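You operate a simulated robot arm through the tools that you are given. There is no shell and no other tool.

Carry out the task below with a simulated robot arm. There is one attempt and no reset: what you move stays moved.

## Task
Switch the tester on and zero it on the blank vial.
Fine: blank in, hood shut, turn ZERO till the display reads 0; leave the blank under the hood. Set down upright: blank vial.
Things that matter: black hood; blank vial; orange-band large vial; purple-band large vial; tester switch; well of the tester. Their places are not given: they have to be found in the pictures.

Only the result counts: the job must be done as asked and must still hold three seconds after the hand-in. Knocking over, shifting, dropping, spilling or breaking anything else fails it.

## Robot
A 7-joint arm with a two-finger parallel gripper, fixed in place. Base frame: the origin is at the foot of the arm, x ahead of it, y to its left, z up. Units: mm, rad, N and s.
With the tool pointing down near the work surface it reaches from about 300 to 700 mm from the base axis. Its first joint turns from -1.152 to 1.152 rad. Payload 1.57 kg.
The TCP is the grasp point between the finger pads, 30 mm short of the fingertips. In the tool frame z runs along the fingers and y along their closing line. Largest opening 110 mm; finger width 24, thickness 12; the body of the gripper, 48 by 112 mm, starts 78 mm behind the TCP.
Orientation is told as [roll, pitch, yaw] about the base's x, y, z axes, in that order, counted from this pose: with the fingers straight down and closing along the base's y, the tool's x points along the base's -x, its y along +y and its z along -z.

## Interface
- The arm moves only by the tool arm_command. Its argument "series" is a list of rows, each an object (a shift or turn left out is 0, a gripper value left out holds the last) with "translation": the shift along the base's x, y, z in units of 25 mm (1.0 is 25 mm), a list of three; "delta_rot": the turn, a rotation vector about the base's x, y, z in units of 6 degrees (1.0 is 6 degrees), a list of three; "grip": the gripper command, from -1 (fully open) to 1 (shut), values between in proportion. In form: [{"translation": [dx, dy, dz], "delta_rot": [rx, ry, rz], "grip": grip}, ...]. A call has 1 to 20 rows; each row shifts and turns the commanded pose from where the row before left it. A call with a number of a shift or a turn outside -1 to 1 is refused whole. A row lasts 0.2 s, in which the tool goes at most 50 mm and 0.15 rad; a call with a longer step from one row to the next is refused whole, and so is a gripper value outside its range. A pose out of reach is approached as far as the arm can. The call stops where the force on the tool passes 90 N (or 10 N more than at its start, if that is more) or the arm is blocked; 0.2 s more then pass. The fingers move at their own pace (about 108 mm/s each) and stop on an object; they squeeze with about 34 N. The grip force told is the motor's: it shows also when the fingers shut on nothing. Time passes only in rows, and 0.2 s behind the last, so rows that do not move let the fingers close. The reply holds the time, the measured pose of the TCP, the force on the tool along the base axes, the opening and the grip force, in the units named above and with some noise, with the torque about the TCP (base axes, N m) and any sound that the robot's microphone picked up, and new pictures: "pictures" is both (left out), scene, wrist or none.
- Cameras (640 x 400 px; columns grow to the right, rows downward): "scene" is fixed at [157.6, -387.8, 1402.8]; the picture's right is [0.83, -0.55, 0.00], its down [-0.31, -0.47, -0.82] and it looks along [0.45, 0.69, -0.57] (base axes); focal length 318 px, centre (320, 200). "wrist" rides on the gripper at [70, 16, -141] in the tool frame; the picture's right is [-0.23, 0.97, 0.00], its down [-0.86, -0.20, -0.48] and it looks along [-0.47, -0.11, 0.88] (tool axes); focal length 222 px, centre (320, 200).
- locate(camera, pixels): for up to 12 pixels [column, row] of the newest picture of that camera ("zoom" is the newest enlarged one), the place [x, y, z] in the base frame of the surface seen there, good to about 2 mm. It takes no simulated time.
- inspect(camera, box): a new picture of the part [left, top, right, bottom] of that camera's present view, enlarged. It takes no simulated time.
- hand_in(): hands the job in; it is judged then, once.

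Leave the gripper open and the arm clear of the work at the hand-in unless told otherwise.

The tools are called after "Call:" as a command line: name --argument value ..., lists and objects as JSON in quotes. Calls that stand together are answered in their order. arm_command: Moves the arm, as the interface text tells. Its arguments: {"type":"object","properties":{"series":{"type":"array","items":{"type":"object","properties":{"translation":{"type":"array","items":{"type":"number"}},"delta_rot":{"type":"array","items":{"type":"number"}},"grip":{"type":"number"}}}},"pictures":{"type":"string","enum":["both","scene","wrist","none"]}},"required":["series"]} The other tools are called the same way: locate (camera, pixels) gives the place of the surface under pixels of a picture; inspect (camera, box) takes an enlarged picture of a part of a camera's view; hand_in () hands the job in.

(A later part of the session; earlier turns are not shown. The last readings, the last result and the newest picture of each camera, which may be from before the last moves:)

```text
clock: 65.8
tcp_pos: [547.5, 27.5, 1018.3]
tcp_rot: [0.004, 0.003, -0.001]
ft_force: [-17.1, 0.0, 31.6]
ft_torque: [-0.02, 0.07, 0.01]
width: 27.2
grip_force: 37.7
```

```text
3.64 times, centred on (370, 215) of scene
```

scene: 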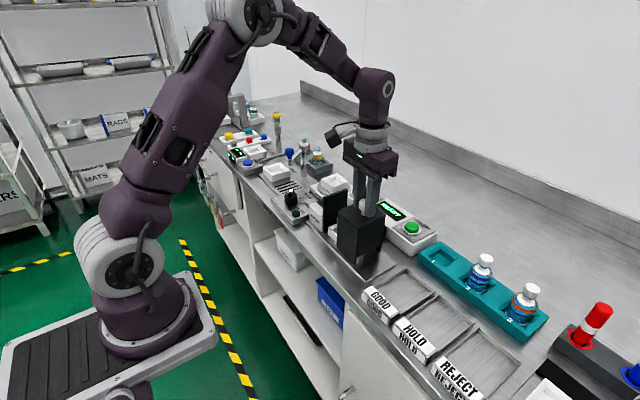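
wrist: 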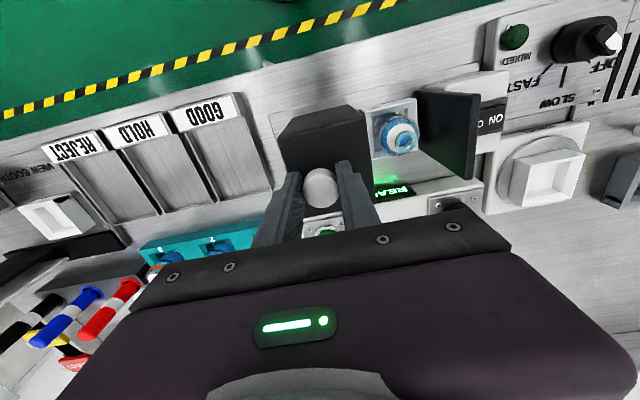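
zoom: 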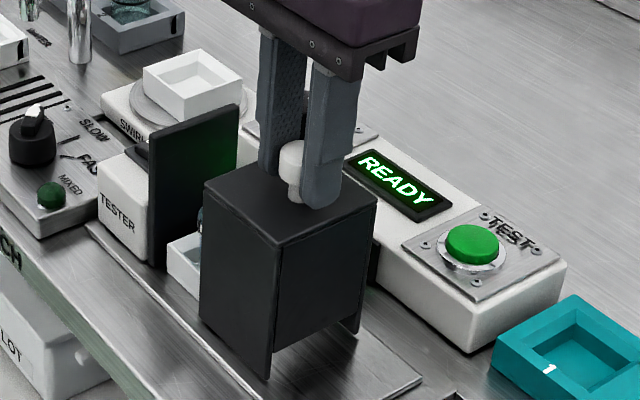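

The rail holds the hood, so clamping fights it (±30 N). I'll loosen to ~34 mm so that just the −y finger pushes the knob, and continue.

Call:
arm_command --series '[{"grip": 0.38}, {}, {"translation": [0, 0.15, 0.04]}, {"translation": [0, 0.15, 0]}, {"translation": [0, 0.15, 0]}, {"translation": [0, 0.15, 0]}, {"translation": [0, 0.15, 0]}, {"translation": [0, 0.15, 0]}, {"translation": [0, 0.15, 0]}, {"translation": [0, 0.15, 0]}, {"translation": [0, 0.15, 0]}, {}]' --pictures "both"

Call:
inspect --camera "scene" --box '[310, 160, 430, 270]'

```text
clock: 68.4
tcp_pos: [547.6, 61.1, 1020.0]
tcp_rot: [0.002, 0.001, -0.001]
ft_force: [-0.3, -1.0, -0.1]
ft_torque: [-0.01, -0.03, -0.01]
width: 34.7
grip_force: 0.1
```

scene: 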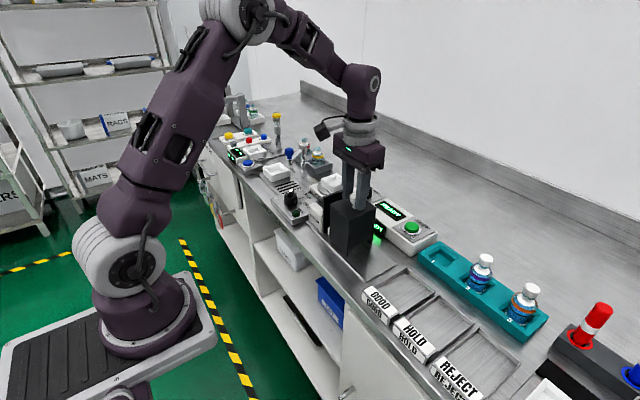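
wrist: 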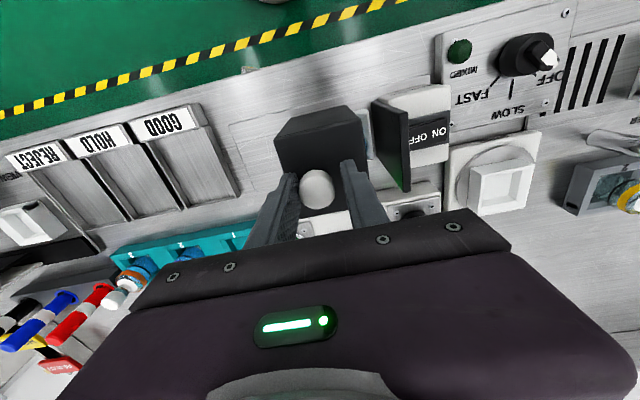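

```text
3.64 times, centred on (370, 215) of scene
```

zoom: 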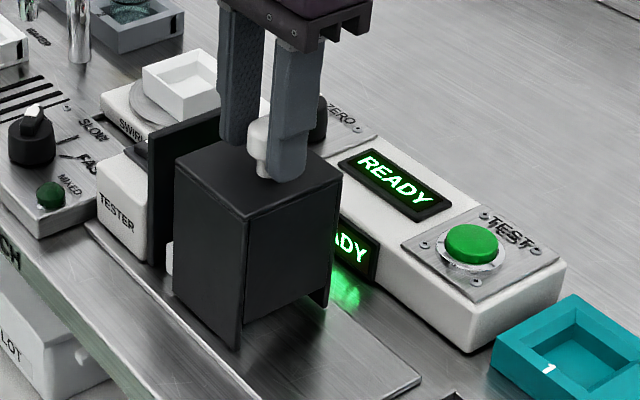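

Smooth, almost no force. About 34 mm remain to the plate. Continue, with smaller steps at the end.

Call:
arm_command --series '[{"translation": [0, 0.15, 0]}, {"translation": [0, 0.15, 0]}, {"translation": [0, 0.15, 0]}, {"translation": [0, 0.15, 0]}, {"translation": [0, 0.15, 0]}, {"translation": [0, 0.15, 0]}, {"translation": [0, 0.15, 0]}, {}]' --pictures "both"

Call:
inspect --camera "scene" --box '[300, 160, 420, 270]'

Call:
inspect --camera "wrist" --box '[240, 80, 440, 220]'

```text
clock: 70.2
tcp_pos: [547.8, 88.8, 1019.5]
tcp_rot: [0.004, 0.002, 0.0]
ft_force: [-1.4, 0.0, 0.2]
ft_torque: [0.01, -0.01, 0.0]
width: 34.1
grip_force: 0.4
```

scene: 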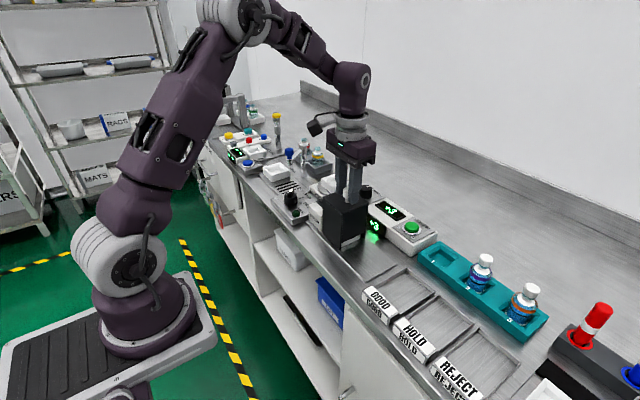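
wrist: 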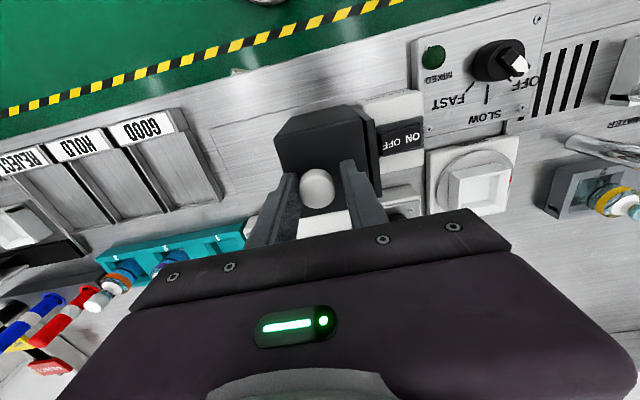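

```text
3.64 times, centred on (360, 215) of scene
```

zoom: 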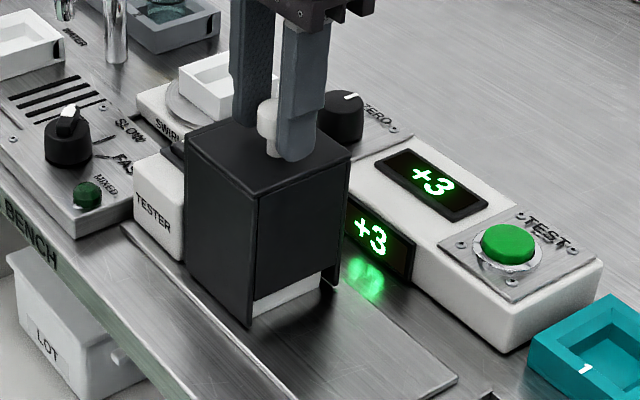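

```text
2.86 times, centred on (340, 150) of wrist
```

zoom: 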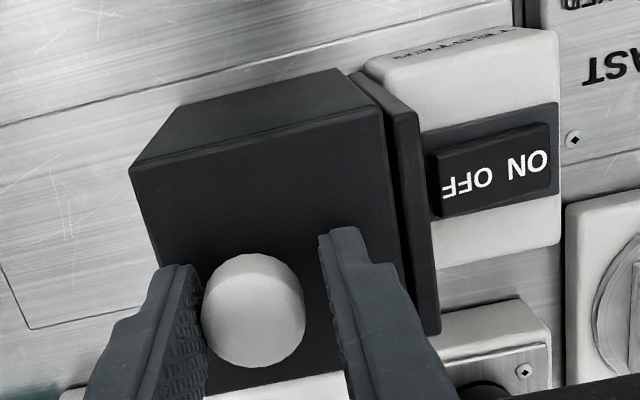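

The display now reads "+3" — the hood is recognised as shut. A small gap to the plate may remain; push gently in ~1 mm steps until contact.

Call:
arm_command --series '[{"translation": [0, 0.05, 0]}, {"translation": [0, 0.05, 0]}, {"translation": [0, 0.05, 0]}, {}]' --pictures "none"

```text
clock: 71.2
tcp_pos: [549.0, 91.6, 1019.7]
tcp_rot: [-0.002, 0.003, -0.002]
ft_force: [-1.4, -7.4, 3.0]
ft_torque: [-0.15, 0.03, -0.05]
width: 40.3
grip_force: 4.4
```

Contact: −7.4 N in y and the pushing finger is being pushed back — the hood is at its stop. Check the pictures.

Call:
arm_command --series '[{"translation": [0, -0.15, 0]}, {}]' --pictures "both"

Call:
inspect --camera "wrist" --box '[240, 80, 440, 220]'

Call:
inspect --camera "scene" --box '[300, 160, 420, 270]'

```text
clock: 71.8
tcp_pos: [548.0, 88.4, 1020.5]
tcp_rot: [0.002, 0.003, 0.001]
ft_force: [-1.2, -0.8, 0.0]
ft_torque: [-0.01, -0.02, -0.01]
width: 34.9
grip_force: 0.2
```

scene: 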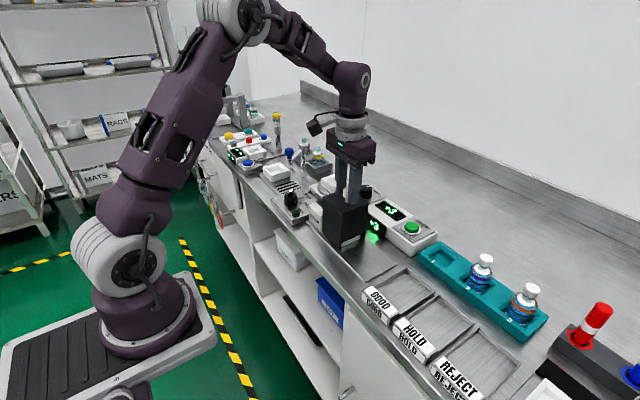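
wrist: 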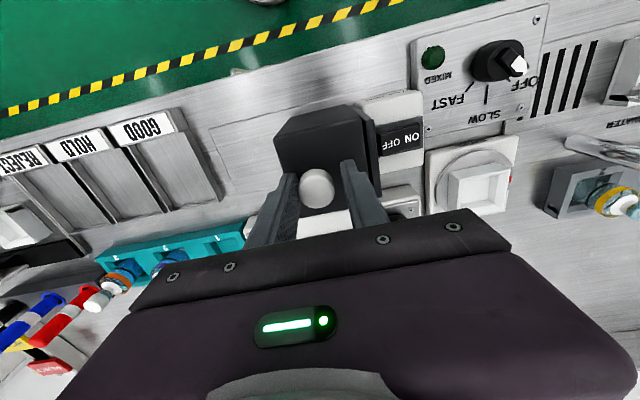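

```text
2.86 times, centred on (340, 150) of wrist
```

zoom: 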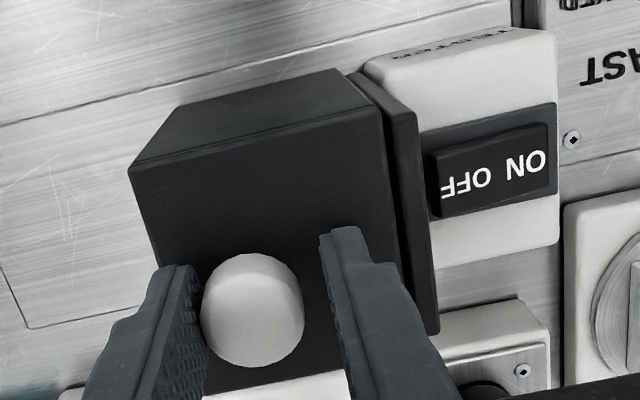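

```text
3.64 times, centred on (360, 215) of scene
```

zoom: 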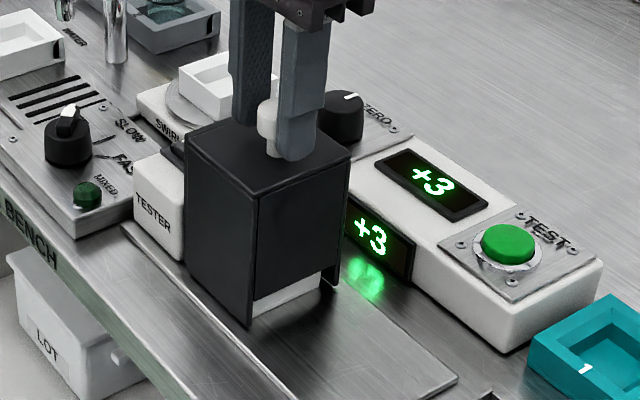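

The hood is fully shut and the display shows +3. Now rise off the hood knob, and move to a spot in front of the ZERO knob at (615,166), opening to 44 mm, then view.

Call:
arm_command --series '[{"translation": [0, 0, 0.5]}, {"translation": [0, 0, 0.7]}, {"translation": [0, 0, 0.8]}, {"translation": [0.5, 0.6, 0], "grip": 0.2}, {"translation": [0.5, 0.6, 0]}, {"translation": [0.5, 0.6, 0]}, {"translation": [0.6, 0.6, 0]}, {"translation": [0.58, 0.7, 0]}, {}]' --pictures "both"

Call:
inspect --camera "wrist" --box '[240, 80, 440, 220]'

```text
clock: 73.8
tcp_pos: [615.3, 164.9, 1069.3]
tcp_rot: [0.003, 0.001, 0.0]
ft_force: [-0.1, -0.6, 0.4]
ft_torque: [-0.04, -0.02, 0.0]
width: 44.0
grip_force: 0.0
```

scene: 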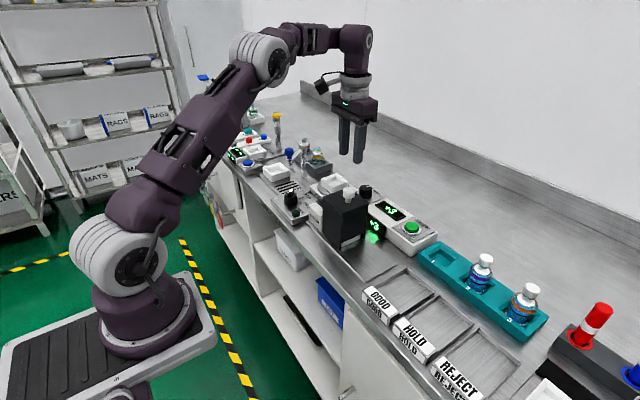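
wrist: 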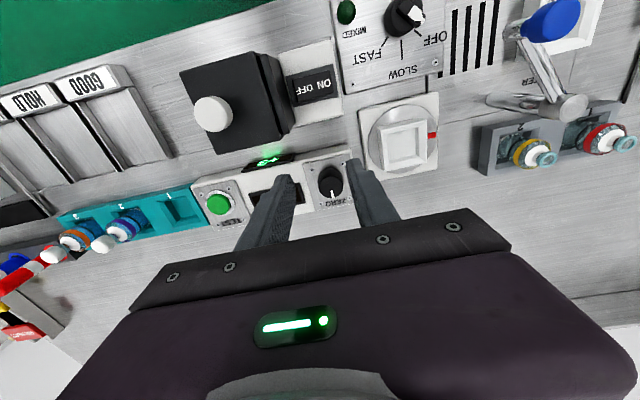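

```text
2.86 times, centred on (340, 150) of wrist
```

zoom: 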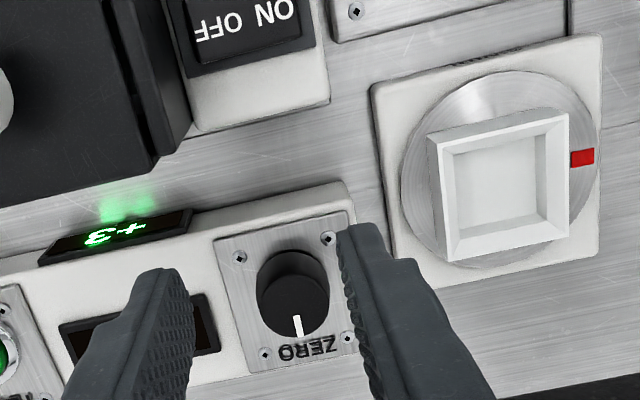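

Call:
locate --camera "zoom" --pixels '[[297, 300], [258, 300], [328, 298], [297, 338], [297, 275], [298, 325], [240, 258], [352, 340], [390, 200], [440, 150], [380, 100], [350, 190]]'

```text
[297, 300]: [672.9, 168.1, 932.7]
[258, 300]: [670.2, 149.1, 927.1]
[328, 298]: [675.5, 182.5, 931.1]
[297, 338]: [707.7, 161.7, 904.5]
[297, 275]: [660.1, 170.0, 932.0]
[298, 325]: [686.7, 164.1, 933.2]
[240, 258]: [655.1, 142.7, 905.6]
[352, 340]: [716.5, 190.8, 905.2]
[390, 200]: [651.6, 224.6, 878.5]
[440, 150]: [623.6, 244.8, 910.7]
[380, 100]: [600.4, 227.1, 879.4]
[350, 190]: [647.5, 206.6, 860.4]
```

ZERO knob centre ≈(674,166), radius ≈15, top 932; pointer toward +x. I'll lower in front of it at x=615 to TCP z≈945 (tips 915, above the panel at 905), then move +x so the knob enters between the fingers.

Call:
arm_command --series '[{"translation": [0, 0.04, -0.8]}, {"translation": [0, 0, -0.8]}, {"translation": [0, 0, -0.8]}, {"translation": [0, 0, -0.8]}, {"translation": [0, 0, -0.8]}, {"translation": [0, 0, -0.6]}, {"translation": [0, 0, -0.37]}, {}]' --pictures "both"

Call:
inspect --camera "scene" --box '[310, 130, 430, 240]'

```text
clock: 75.6
tcp_pos: [614.4, 167.1, 945.9]
tcp_rot: [0.003, 0.001, 0.001]
ft_force: [-0.1, -0.4, 0.3]
ft_torque: [0.0, -0.03, 0.0]
width: 44.1
grip_force: 0.0
```

scene: 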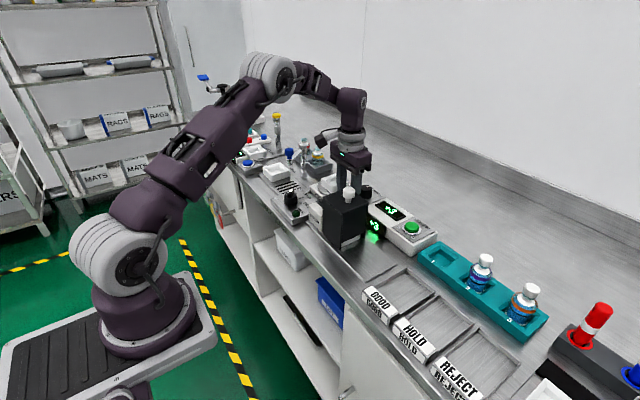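
wrist: 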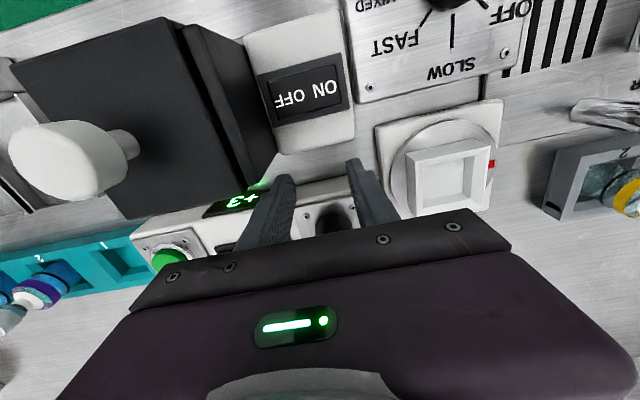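

```text
3.64 times, centred on (370, 185) of scene
```

zoom: 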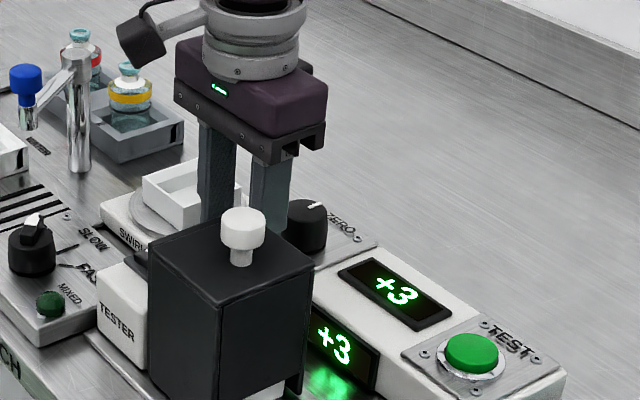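

Clear. Move +x 59 mm at this height so the knob enters between the fingers.

Call:
arm_command --series '[{"translation": [0.4, -0.04, 0]}, {"translation": [0.4, 0, 0]}, {"translation": [0.4, 0, 0]}, {"translation": [0.4, 0, 0]}, {"translation": [0.4, 0, 0]}, {"translation": [0.36, 0, 0]}, {}]' --pictures "both"

Call:
inspect --camera "wrist" --box '[240, 110, 400, 230]'

Call:
inspect --camera "scene" --box '[320, 130, 440, 240]'

```text
clock: 77.2
tcp_pos: [661.7, 169.9, 940.6]
tcp_rot: [-0.008, 0.021, 0.024]
ft_force: [-0.1, -0.9, -0.5]
ft_torque: [-0.01, 0.0, 0.02]
width: 44.0
grip_force: 0.2
out of reach, approached as far as the arm can: row 6
```

scene: 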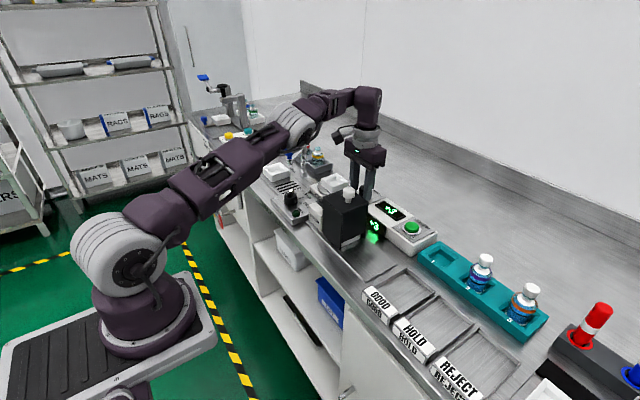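
wrist: 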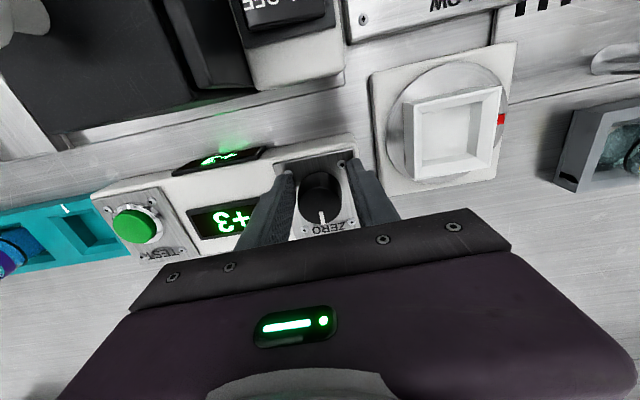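

```text
3.33 times, centred on (320, 170) of wrist
```

zoom: 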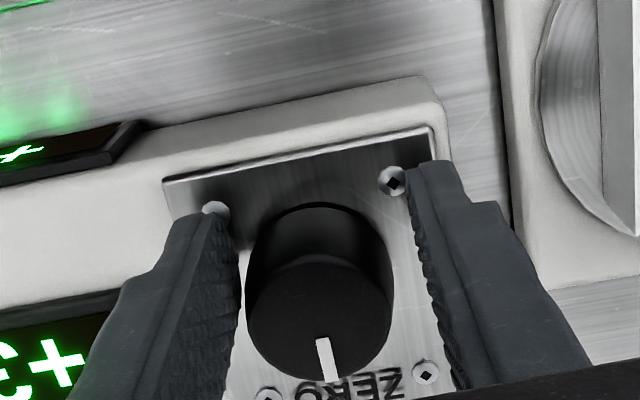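

```text
3.64 times, centred on (380, 185) of scene
```

zoom: 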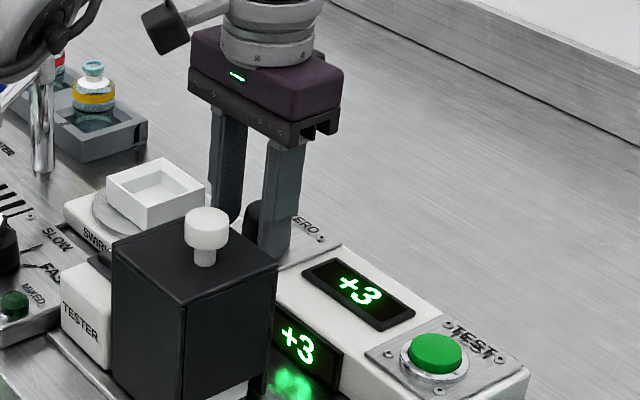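

The arm is near its reach limit and may still be settling. Wait two rows and re-read the pose.

Call:
arm_command --series '[{}, {}]' --pictures "wrist"

```text
clock: 77.8
tcp_pos: [662.1, 169.2, 941.7]
tcp_rot: [-0.007, 0.021, 0.024]
ft_force: [0.8, 0.8, -0.1]
ft_torque: [-0.02, -0.03, 0.01]
width: 44.0
grip_force: 0.1
```

wrist: 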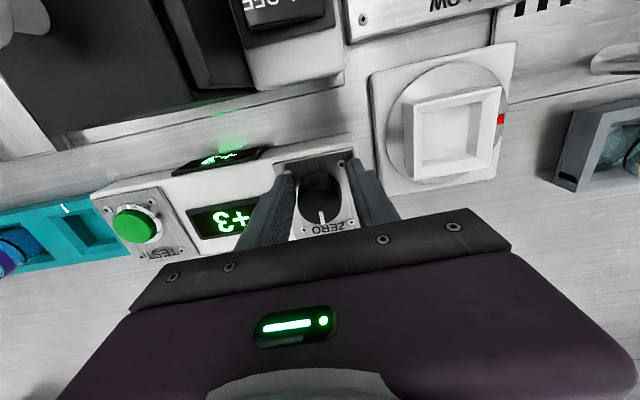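

Settled at (662,169,942), 12 mm short. Tilting the tool slightly (fingertips outward, −5° about y) brings the wrist inward and gives reach; pads still close along y on the knob's sides. Apply the tilt in place.

Call:
arm_command --series '[{"delta_rot": [0, -0.5, 0]}, {"delta_rot": [0, -0.5, 0]}, {}, {}]' --pictures "wrist"

```text
clock: 78.8
tcp_pos: [674.0, 165.6, 945.6]
tcp_rot: [0.002, -0.1, 0.001]
ft_force: [-0.4, 0.8, -0.8]
ft_torque: [-0.02, -0.04, -0.01]
width: 44.1
grip_force: 0.1
```

wrist: 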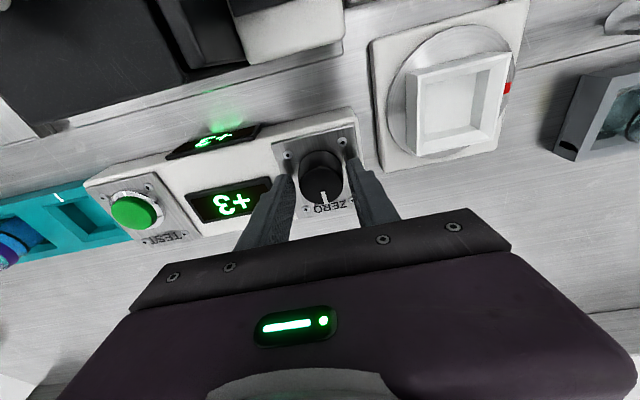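

Now exactly at (674.0,165.6,945.6) with −6° tilt. Lower 3 mm and check centering on the knob.

Call:
arm_command --series '[{"translation": [0, 0, -0.12]}, {}]' --pictures "both"

Call:
inspect --camera "wrist" --box '[240, 110, 400, 230]'

Call:
inspect --camera "scene" --box '[340, 150, 430, 232]'

```text
clock: 79.4
tcp_pos: [675.5, 166.0, 942.3]
tcp_rot: [0.002, -0.103, 0.0]
ft_force: [0.5, 1.0, 0.4]
ft_torque: [-0.04, 0.0, 0.0]
width: 43.9
grip_force: 0.1
```

scene: 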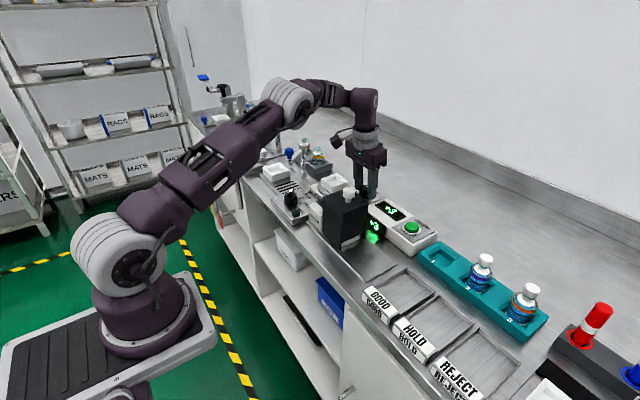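
wrist: 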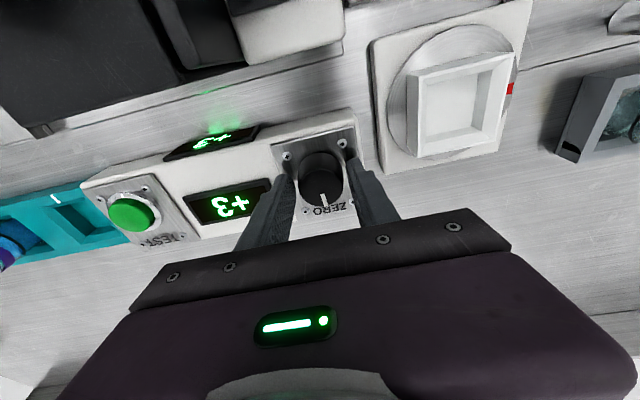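

```text
3.33 times, centred on (320, 170) of wrist
```

zoom: 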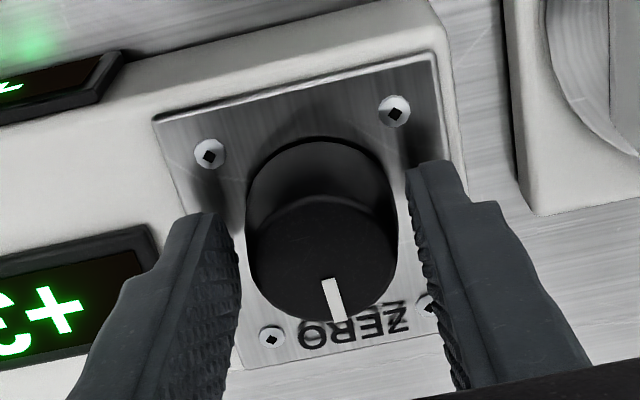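

```text
4.88 times, centred on (385, 191) of scene
```

zoom: 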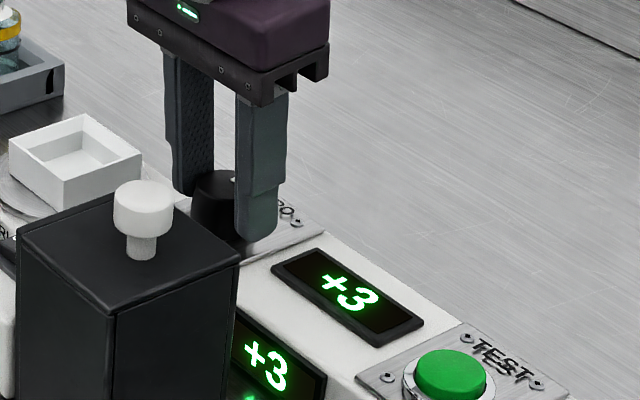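

Well placed. Close on the knob.

Call:
arm_command --series '[{"grip": 0.4}, {"grip": 1}, {}, {}]' --pictures "wrist"

Call:
inspect --camera "wrist" --box '[160, 110, 400, 230]'

```text
clock: 80.4
tcp_pos: [674.4, 166.3, 942.2]
tcp_rot: [0.003, -0.105, 0.0]
ft_force: [0.8, 2.6, -2.2]
ft_torque: [0.11, -0.03, 0.01]
width: 36.5
grip_force: 42.9
```

wrist: 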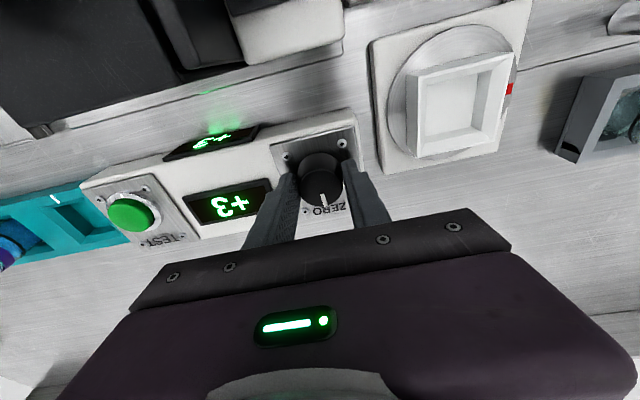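

```text
2.67 times, centred on (280, 170) of wrist
```

zoom: 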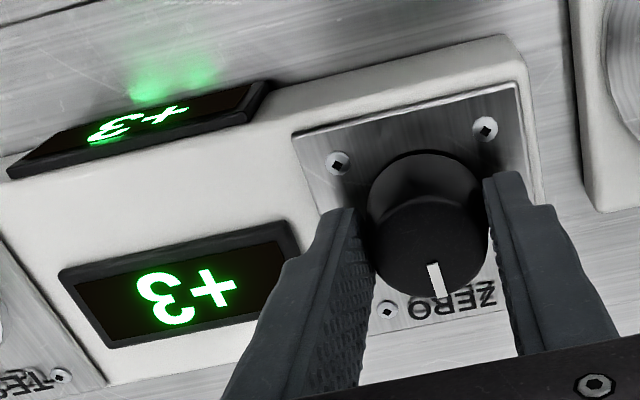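

Gripped (36.5 mm). Turn counter-clockwise (seen from above) by ~6° first and read the display.

Call:
arm_command --series '[{"delta_rot": [0, 0, 0.5]}, {"delta_rot": [0, 0, 0.5]}, {}]' --pictures "wrist"

Call:
inspect --camera "wrist" --box '[160, 110, 400, 230]'

```text
clock: 81.2
tcp_pos: [673.7, 164.7, 943.5]
tcp_rot: [0.001, -0.102, 0.104]
ft_force: [3.8, -0.4, 4.0]
ft_torque: [0.08, 0.04, 0.03]
width: 36.5
grip_force: 43.2
```

wrist: 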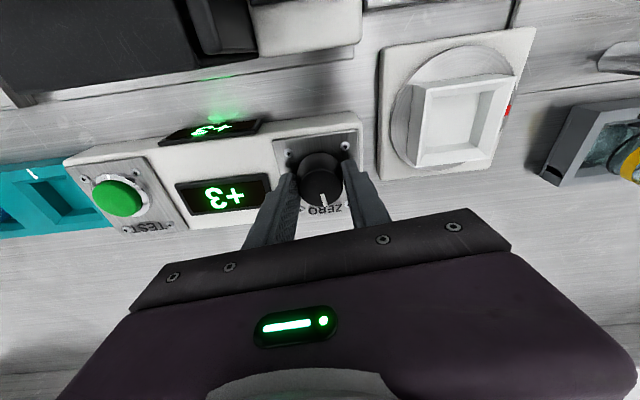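

```text
2.67 times, centred on (280, 170) of wrist
```

zoom: 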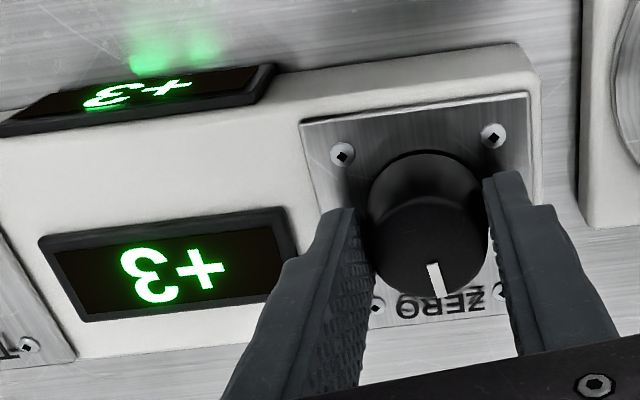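

Still +3 after 6°; knob follows the fingers. Turn another 12° counter-clockwise.

Call:
arm_command --series '[{"delta_rot": [0, 0, 0.5]}, {"delta_rot": [0, 0, 0.5]}, {"delta_rot": [0, 0, 0.5]}, {"delta_rot": [0, 0, 0.5]}, {}]' --pictures "wrist"

Call:
inspect --camera "wrist" --box '[160, 110, 400, 230]'

Call:
inspect --camera "scene" --box '[340, 150, 430, 232]'

```text
clock: 82.4
tcp_pos: [674.5, 165.1, 943.7]
tcp_rot: [0.001, -0.104, 0.316]
ft_force: [11.5, -1.7, -2.4]
ft_torque: [-0.1, -0.38, 0.02]
width: 36.3
grip_force: 43.1
```

wrist: 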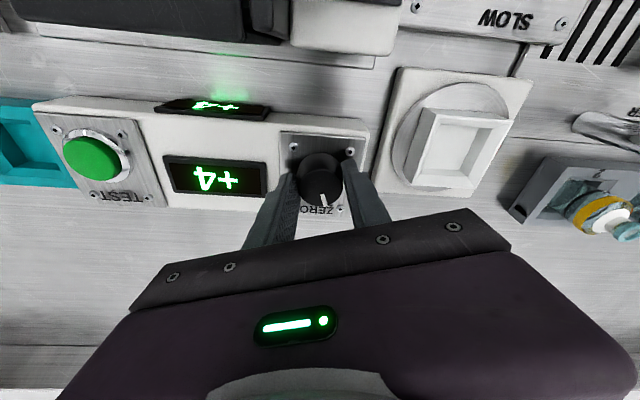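

```text
2.67 times, centred on (280, 170) of wrist
```

zoom: 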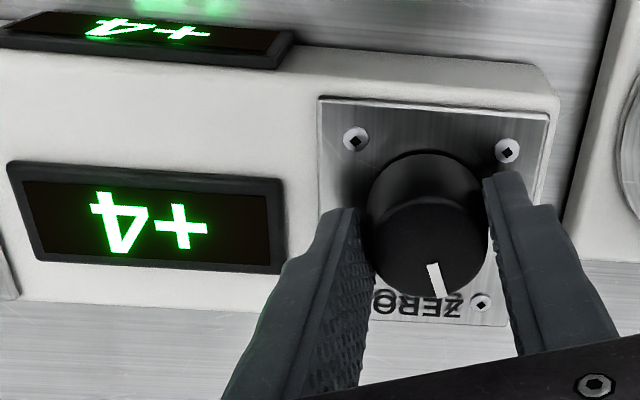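

```text
4.88 times, centred on (385, 191) of scene
```

zoom: 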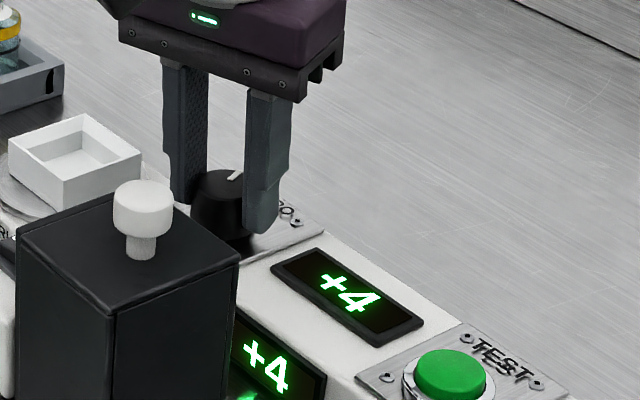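

Counter-clockwise raises the value (+4). Turn clockwise instead: 30° back in 3° rows.

Call:
arm_command --series '[{"delta_rot": [0, 0, -0.5]}, {"delta_rot": [0, 0, -0.5]}, {"delta_rot": [0, 0, -0.5]}, {"delta_rot": [0, 0, -0.5]}, {"delta_rot": [0, 0, -0.5]}, {"delta_rot": [0, 0, -0.5]}, {"delta_rot": [0, 0, -0.5]}, {"delta_rot": [0, 0, -0.5]}, {"delta_rot": [0, 0, -0.5]}, {"delta_rot": [0, 0, -0.5]}, {}]' --pictures "wrist"

Call:
inspect --camera "scene" --box '[340, 150, 430, 232]'

```text
clock: 84.8
tcp_pos: [673.8, 167.2, 943.8]
tcp_rot: [0.003, -0.104, -0.209]
ft_force: [17.6, 12.0, 1.9]
ft_torque: [0.44, -0.37, 0.06]
width: 36.5
grip_force: 43.2
```

wrist: 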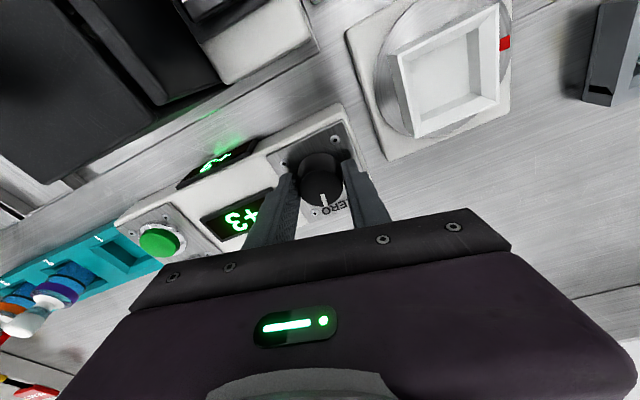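

```text
4.88 times, centred on (385, 191) of scene
```

zoom: 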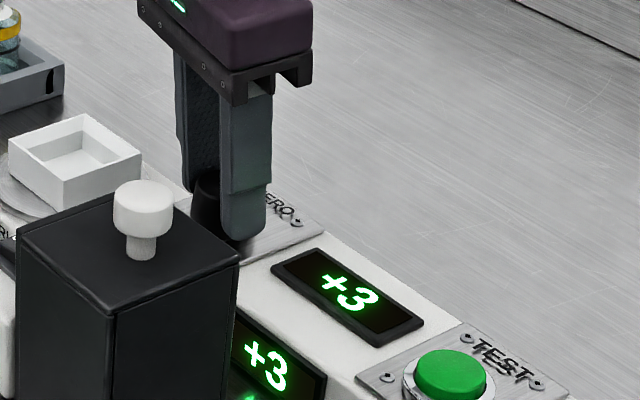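

Still +3 at −12°, so about 20° per count. Continue clockwise 24°, relieving the small side load.

Call:
arm_command --series '[{"translation": [0.03, 0.02, 0], "delta_rot": [0, 0, -0.5]}, {"delta_rot": [0, 0, -0.5]}, {"delta_rot": [0, 0, -0.5]}, {"delta_rot": [0, 0, -0.5]}, {"delta_rot": [0, 0, -0.5]}, {"delta_rot": [0, 0, -0.5]}, {"delta_rot": [0, 0, -0.5]}, {"delta_rot": [0, 0, -0.5]}, {}]' --pictures "wrist"

Call:
inspect --camera "scene" --box '[340, 150, 430, 232]'

```text
clock: 86.8
tcp_pos: [674.9, 168.8, 943.0]
tcp_rot: [0.003, -0.101, -0.628]
ft_force: [5.8, 24.5, 10.3]
ft_torque: [0.93, -0.08, 0.11]
width: 36.2
grip_force: 43.3
```

wrist: 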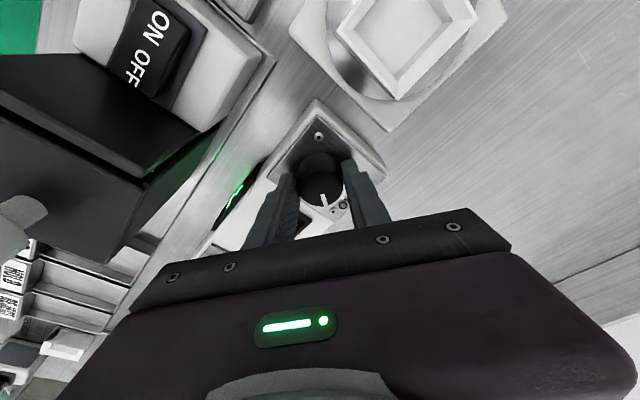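

```text
4.88 times, centred on (385, 191) of scene
```

zoom: 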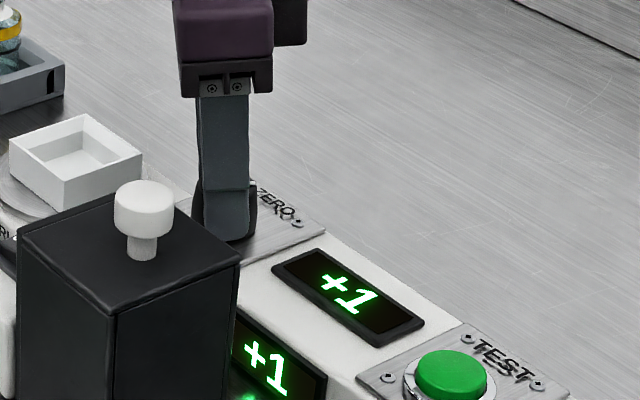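

+1 at −36°. Continue clockwise in smaller increments (9°), shifting +y ~1 mm to relieve the side load from the tilt.

Call:
arm_command --series '[{"translation": [0, 0.03, 0], "delta_rot": [0, 0, -0.5]}, {"delta_rot": [0, 0, -0.5]}, {"delta_rot": [0, 0, -0.5]}, {}]' --pictures "none"

Call:
inspect --camera "scene" --box '[340, 150, 430, 232]'

```text
clock: 87.8
tcp_pos: [675.6, 168.9, 942.8]
tcp_rot: [0.002, -0.101, -0.787]
ft_force: [4.8, 28.2, 8.6]
ft_torque: [0.49, -0.46, 0.08]
width: 36.4
grip_force: 43.1
```

```text
4.88 times, centred on (385, 191) of scene
```

zoom: 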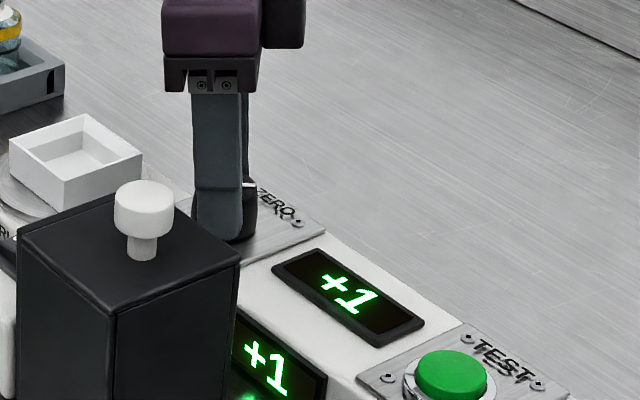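

+1 at −45°. Continue 6° with another slight +y relief.

Call:
arm_command --series '[{"translation": [0, 0.04, 0], "delta_rot": [0, 0, -0.5]}, {"delta_rot": [0, 0, -0.5]}, {}]' --pictures "none"

Call:
inspect --camera "scene" --box '[340, 150, 430, 232]'

```text
clock: 88.6
tcp_pos: [674.9, 169.5, 943.5]
tcp_rot: [0.002, -0.103, -0.891]
ft_force: [7.4, 25.3, 5.5]
ft_torque: [1.12, -0.12, 0.06]
width: 36.4
grip_force: 42.7
```

```text
4.88 times, centred on (385, 191) of scene
```

zoom: 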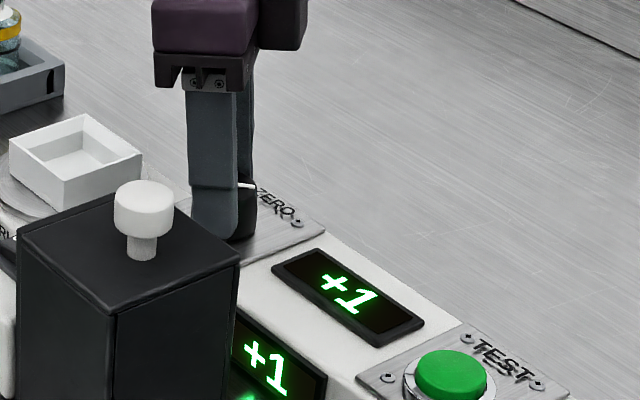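

Call:
arm_command --series '[{"translation": [0, 0.03, 0], "delta_rot": [0, 0, -0.5]}, {"delta_rot": [0, 0, -0.5]}, {}]' --pictures "none"

Call:
inspect --camera "scene" --box '[340, 150, 430, 232]'

```text
clock: 89.4
tcp_pos: [674.6, 167.3, 942.6]
tcp_rot: [0.005, -0.103, -0.995]
ft_force: [11.8, 20.4, 1.2]
ft_torque: [0.83, -0.38, 0.02]
width: 36.5
grip_force: 43.1
```

```text
4.88 times, centred on (385, 191) of scene
```

zoom: 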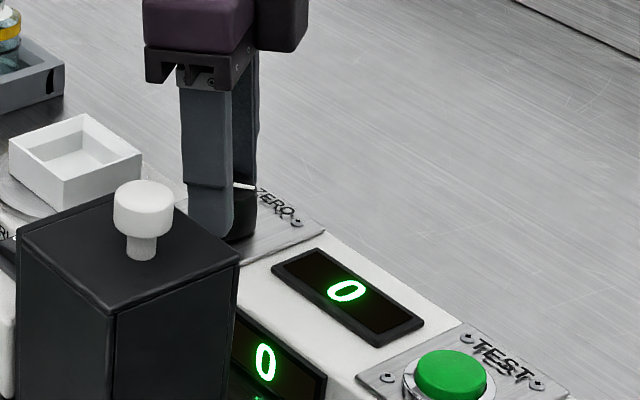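

The display reads 0 at −57°. The band is roughly 20° wide and just began, so turn ~8° further toward its middle.

Call:
arm_command --series '[{"translation": [0, 0.02, 0], "delta_rot": [0, 0, -0.45]}, {"delta_rot": [0, 0, -0.45]}, {"delta_rot": [0, 0, -0.45]}, {}]' --pictures "both"

Call:
inspect --camera "scene" --box '[340, 150, 430, 232]'

Call:
inspect --camera "wrist" --box '[200, 90, 440, 230]'

```text
clock: 90.4
tcp_pos: [676.0, 168.5, 942.9]
tcp_rot: [0.004, -0.104, -1.138]
ft_force: [17.7, 12.9, 4.9]
ft_torque: [0.74, -0.44, 0.11]
width: 36.5
grip_force: 42.6
```

scene: 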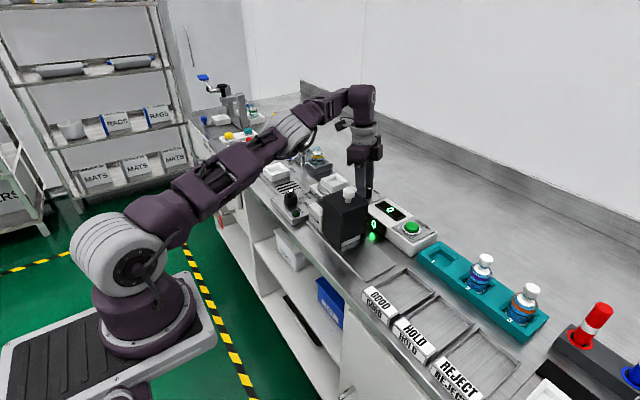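
wrist: 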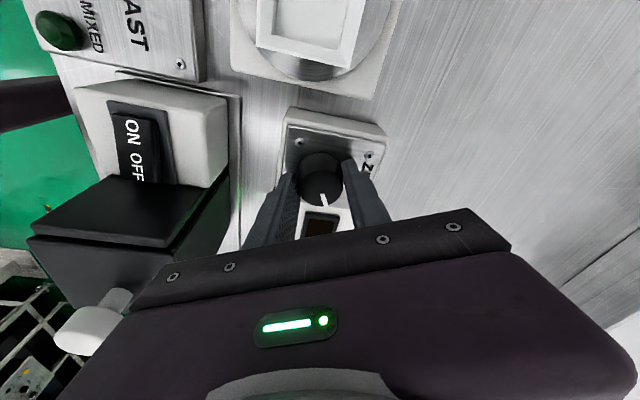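

```text
4.88 times, centred on (385, 191) of scene
```

zoom: 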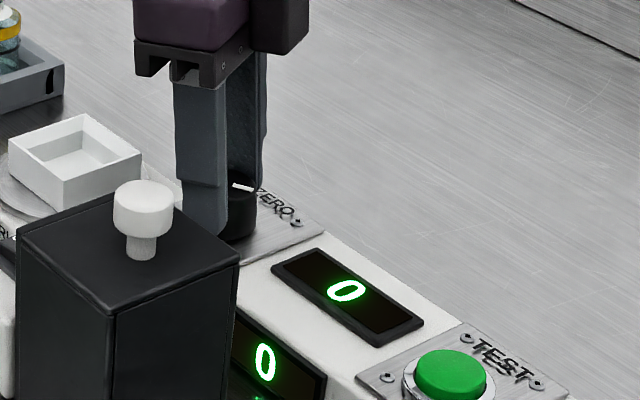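

```text
2.67 times, centred on (320, 160) of wrist
```

zoom: 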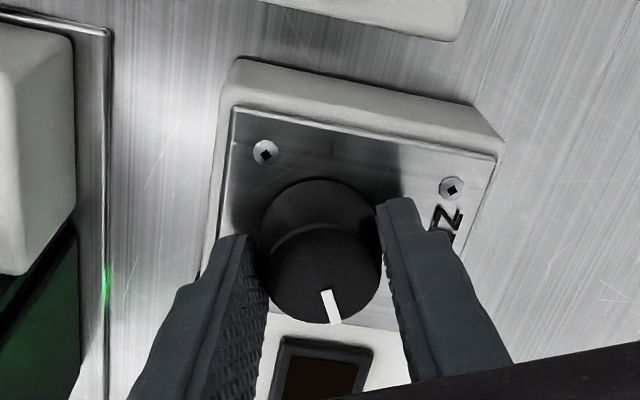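

Reads 0 at −65° in the middle of the band. Open the fingers to ~56 mm to release the knob, and verify.

Call:
arm_command --series '[{"translation": [0.02, 0.02, 0]}, {"grip": 0.25}, {"grip": -0.02}, {}, {}]' --pictures "wrist"

Call:
inspect --camera "scene" --box '[340, 150, 430, 232]'

Call:
inspect --camera "wrist" --box '[200, 90, 440, 230]'

```text
clock: 91.6
tcp_pos: [673.5, 169.7, 942.1]
tcp_rot: [0.001, -0.104, -1.136]
ft_force: [0.3, -0.6, -0.9]
ft_torque: [-0.02, 0.01, 0.03]
width: 56.1
grip_force: 0.1
```

wrist: 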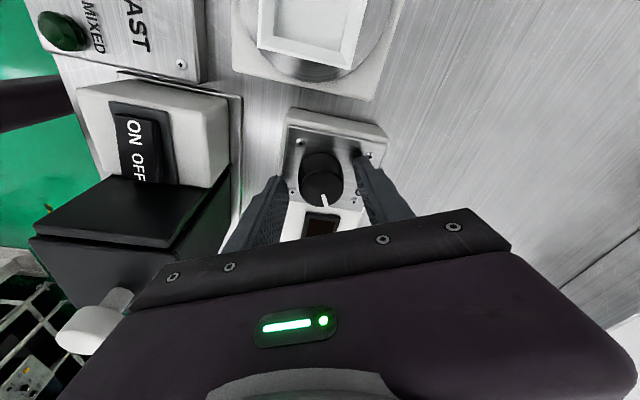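

```text
4.88 times, centred on (385, 191) of scene
```

zoom: 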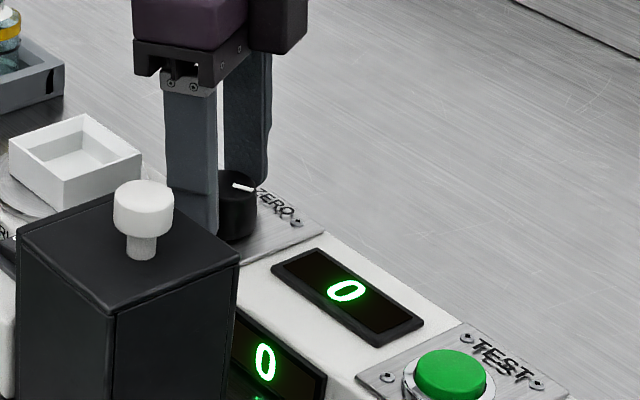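

```text
2.67 times, centred on (320, 160) of wrist
```

zoom: 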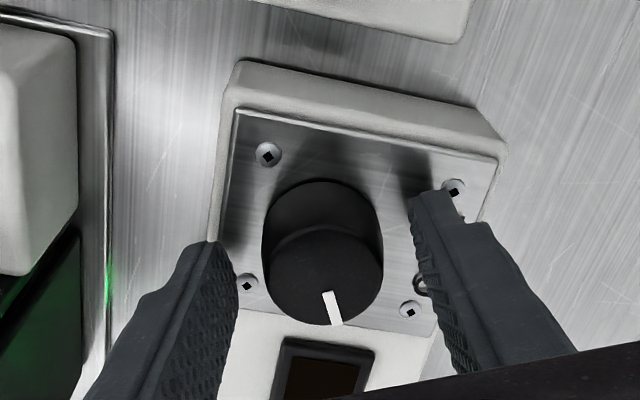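

Display stays at 0, knob free with ~8–10 mm clearance. Turn the hand back to yaw 0 around the knob without touching it, then retreat.

Call:
arm_command --series '[{"translation": [0, -0.02, 0], "delta_rot": [0, 0, 0.9]}, {"translation": [0, -0.02, 0], "delta_rot": [0, 0, 0.9]}, {"translation": [0, -0.02, 0], "delta_rot": [0, 0, 0.9]}, {"translation": [0, -0.02, 0], "delta_rot": [0, 0, 0.9]}, {"translation": [0, -0.02, 0], "delta_rot": [0, 0, 0.9]}, {"translation": [0, -0.02, 0], "delta_rot": [0, 0, 0.9]}, {}]' --pictures "both"

Call:
inspect --camera "wrist" --box '[200, 90, 440, 230]'

```text
clock: 93.2
tcp_pos: [675.2, 166.2, 942.9]
tcp_rot: [0.001, -0.104, -0.568]
ft_force: [-0.3, 0.1, 0.7]
ft_torque: [-0.02, 0.0, 0.03]
width: 56.2
grip_force: 0.0
```

scene: 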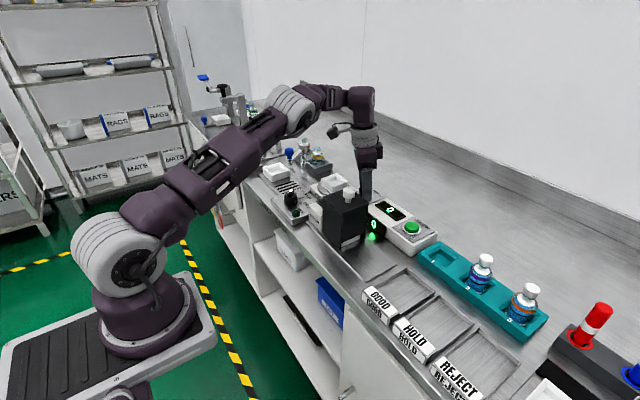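
wrist: 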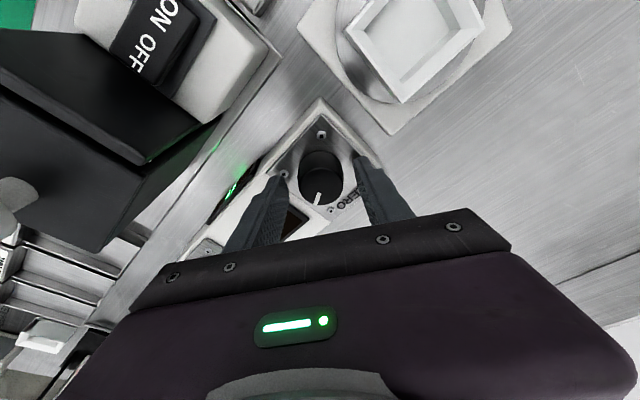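

```text
2.67 times, centred on (320, 160) of wrist
```

zoom: 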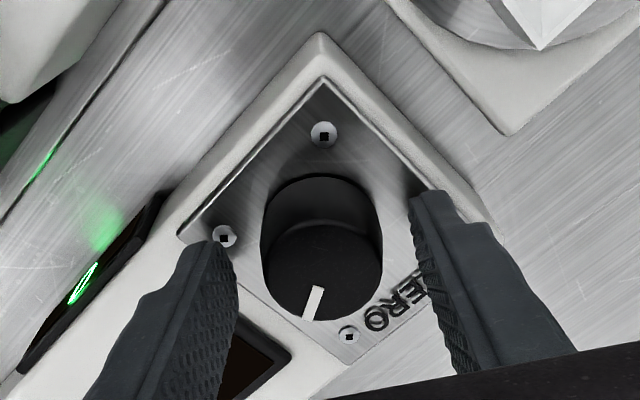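

Free on both sides, no force. Finish the rotation to yaw 0.

Call:
arm_command --series '[{"delta_rot": [0, 0, 0.9]}, {"delta_rot": [0, 0, 0.9]}, {"delta_rot": [0, 0, 0.9]}, {"delta_rot": [0, 0, 0.9]}, {"delta_rot": [0, 0, 0.9]}, {"delta_rot": [0, 0, 0.92]}, {}]' --pictures "wrist"

Call:
inspect --camera "wrist" --box '[160, 90, 440, 230]'

```text
clock: 94.8
tcp_pos: [675.1, 167.9, 942.9]
tcp_rot: [0.001, -0.102, -0.002]
ft_force: [0.4, -0.6, 0.6]
ft_torque: [0.01, 0.0, 0.0]
width: 56.2
grip_force: 0.0
```

wrist: 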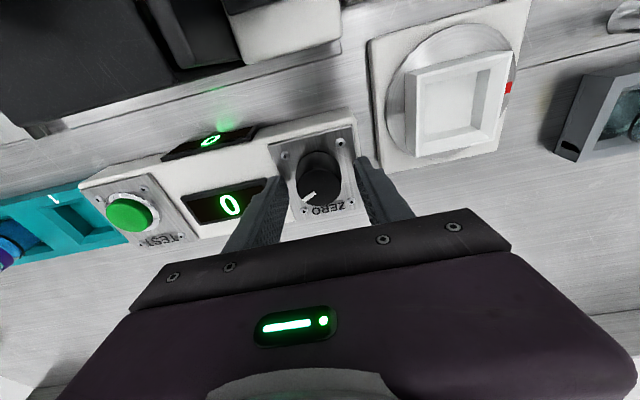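

```text
2.29 times, centred on (300, 160) of wrist
```

zoom: 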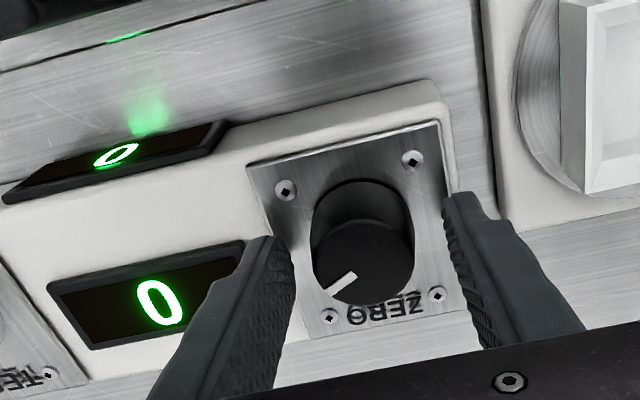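

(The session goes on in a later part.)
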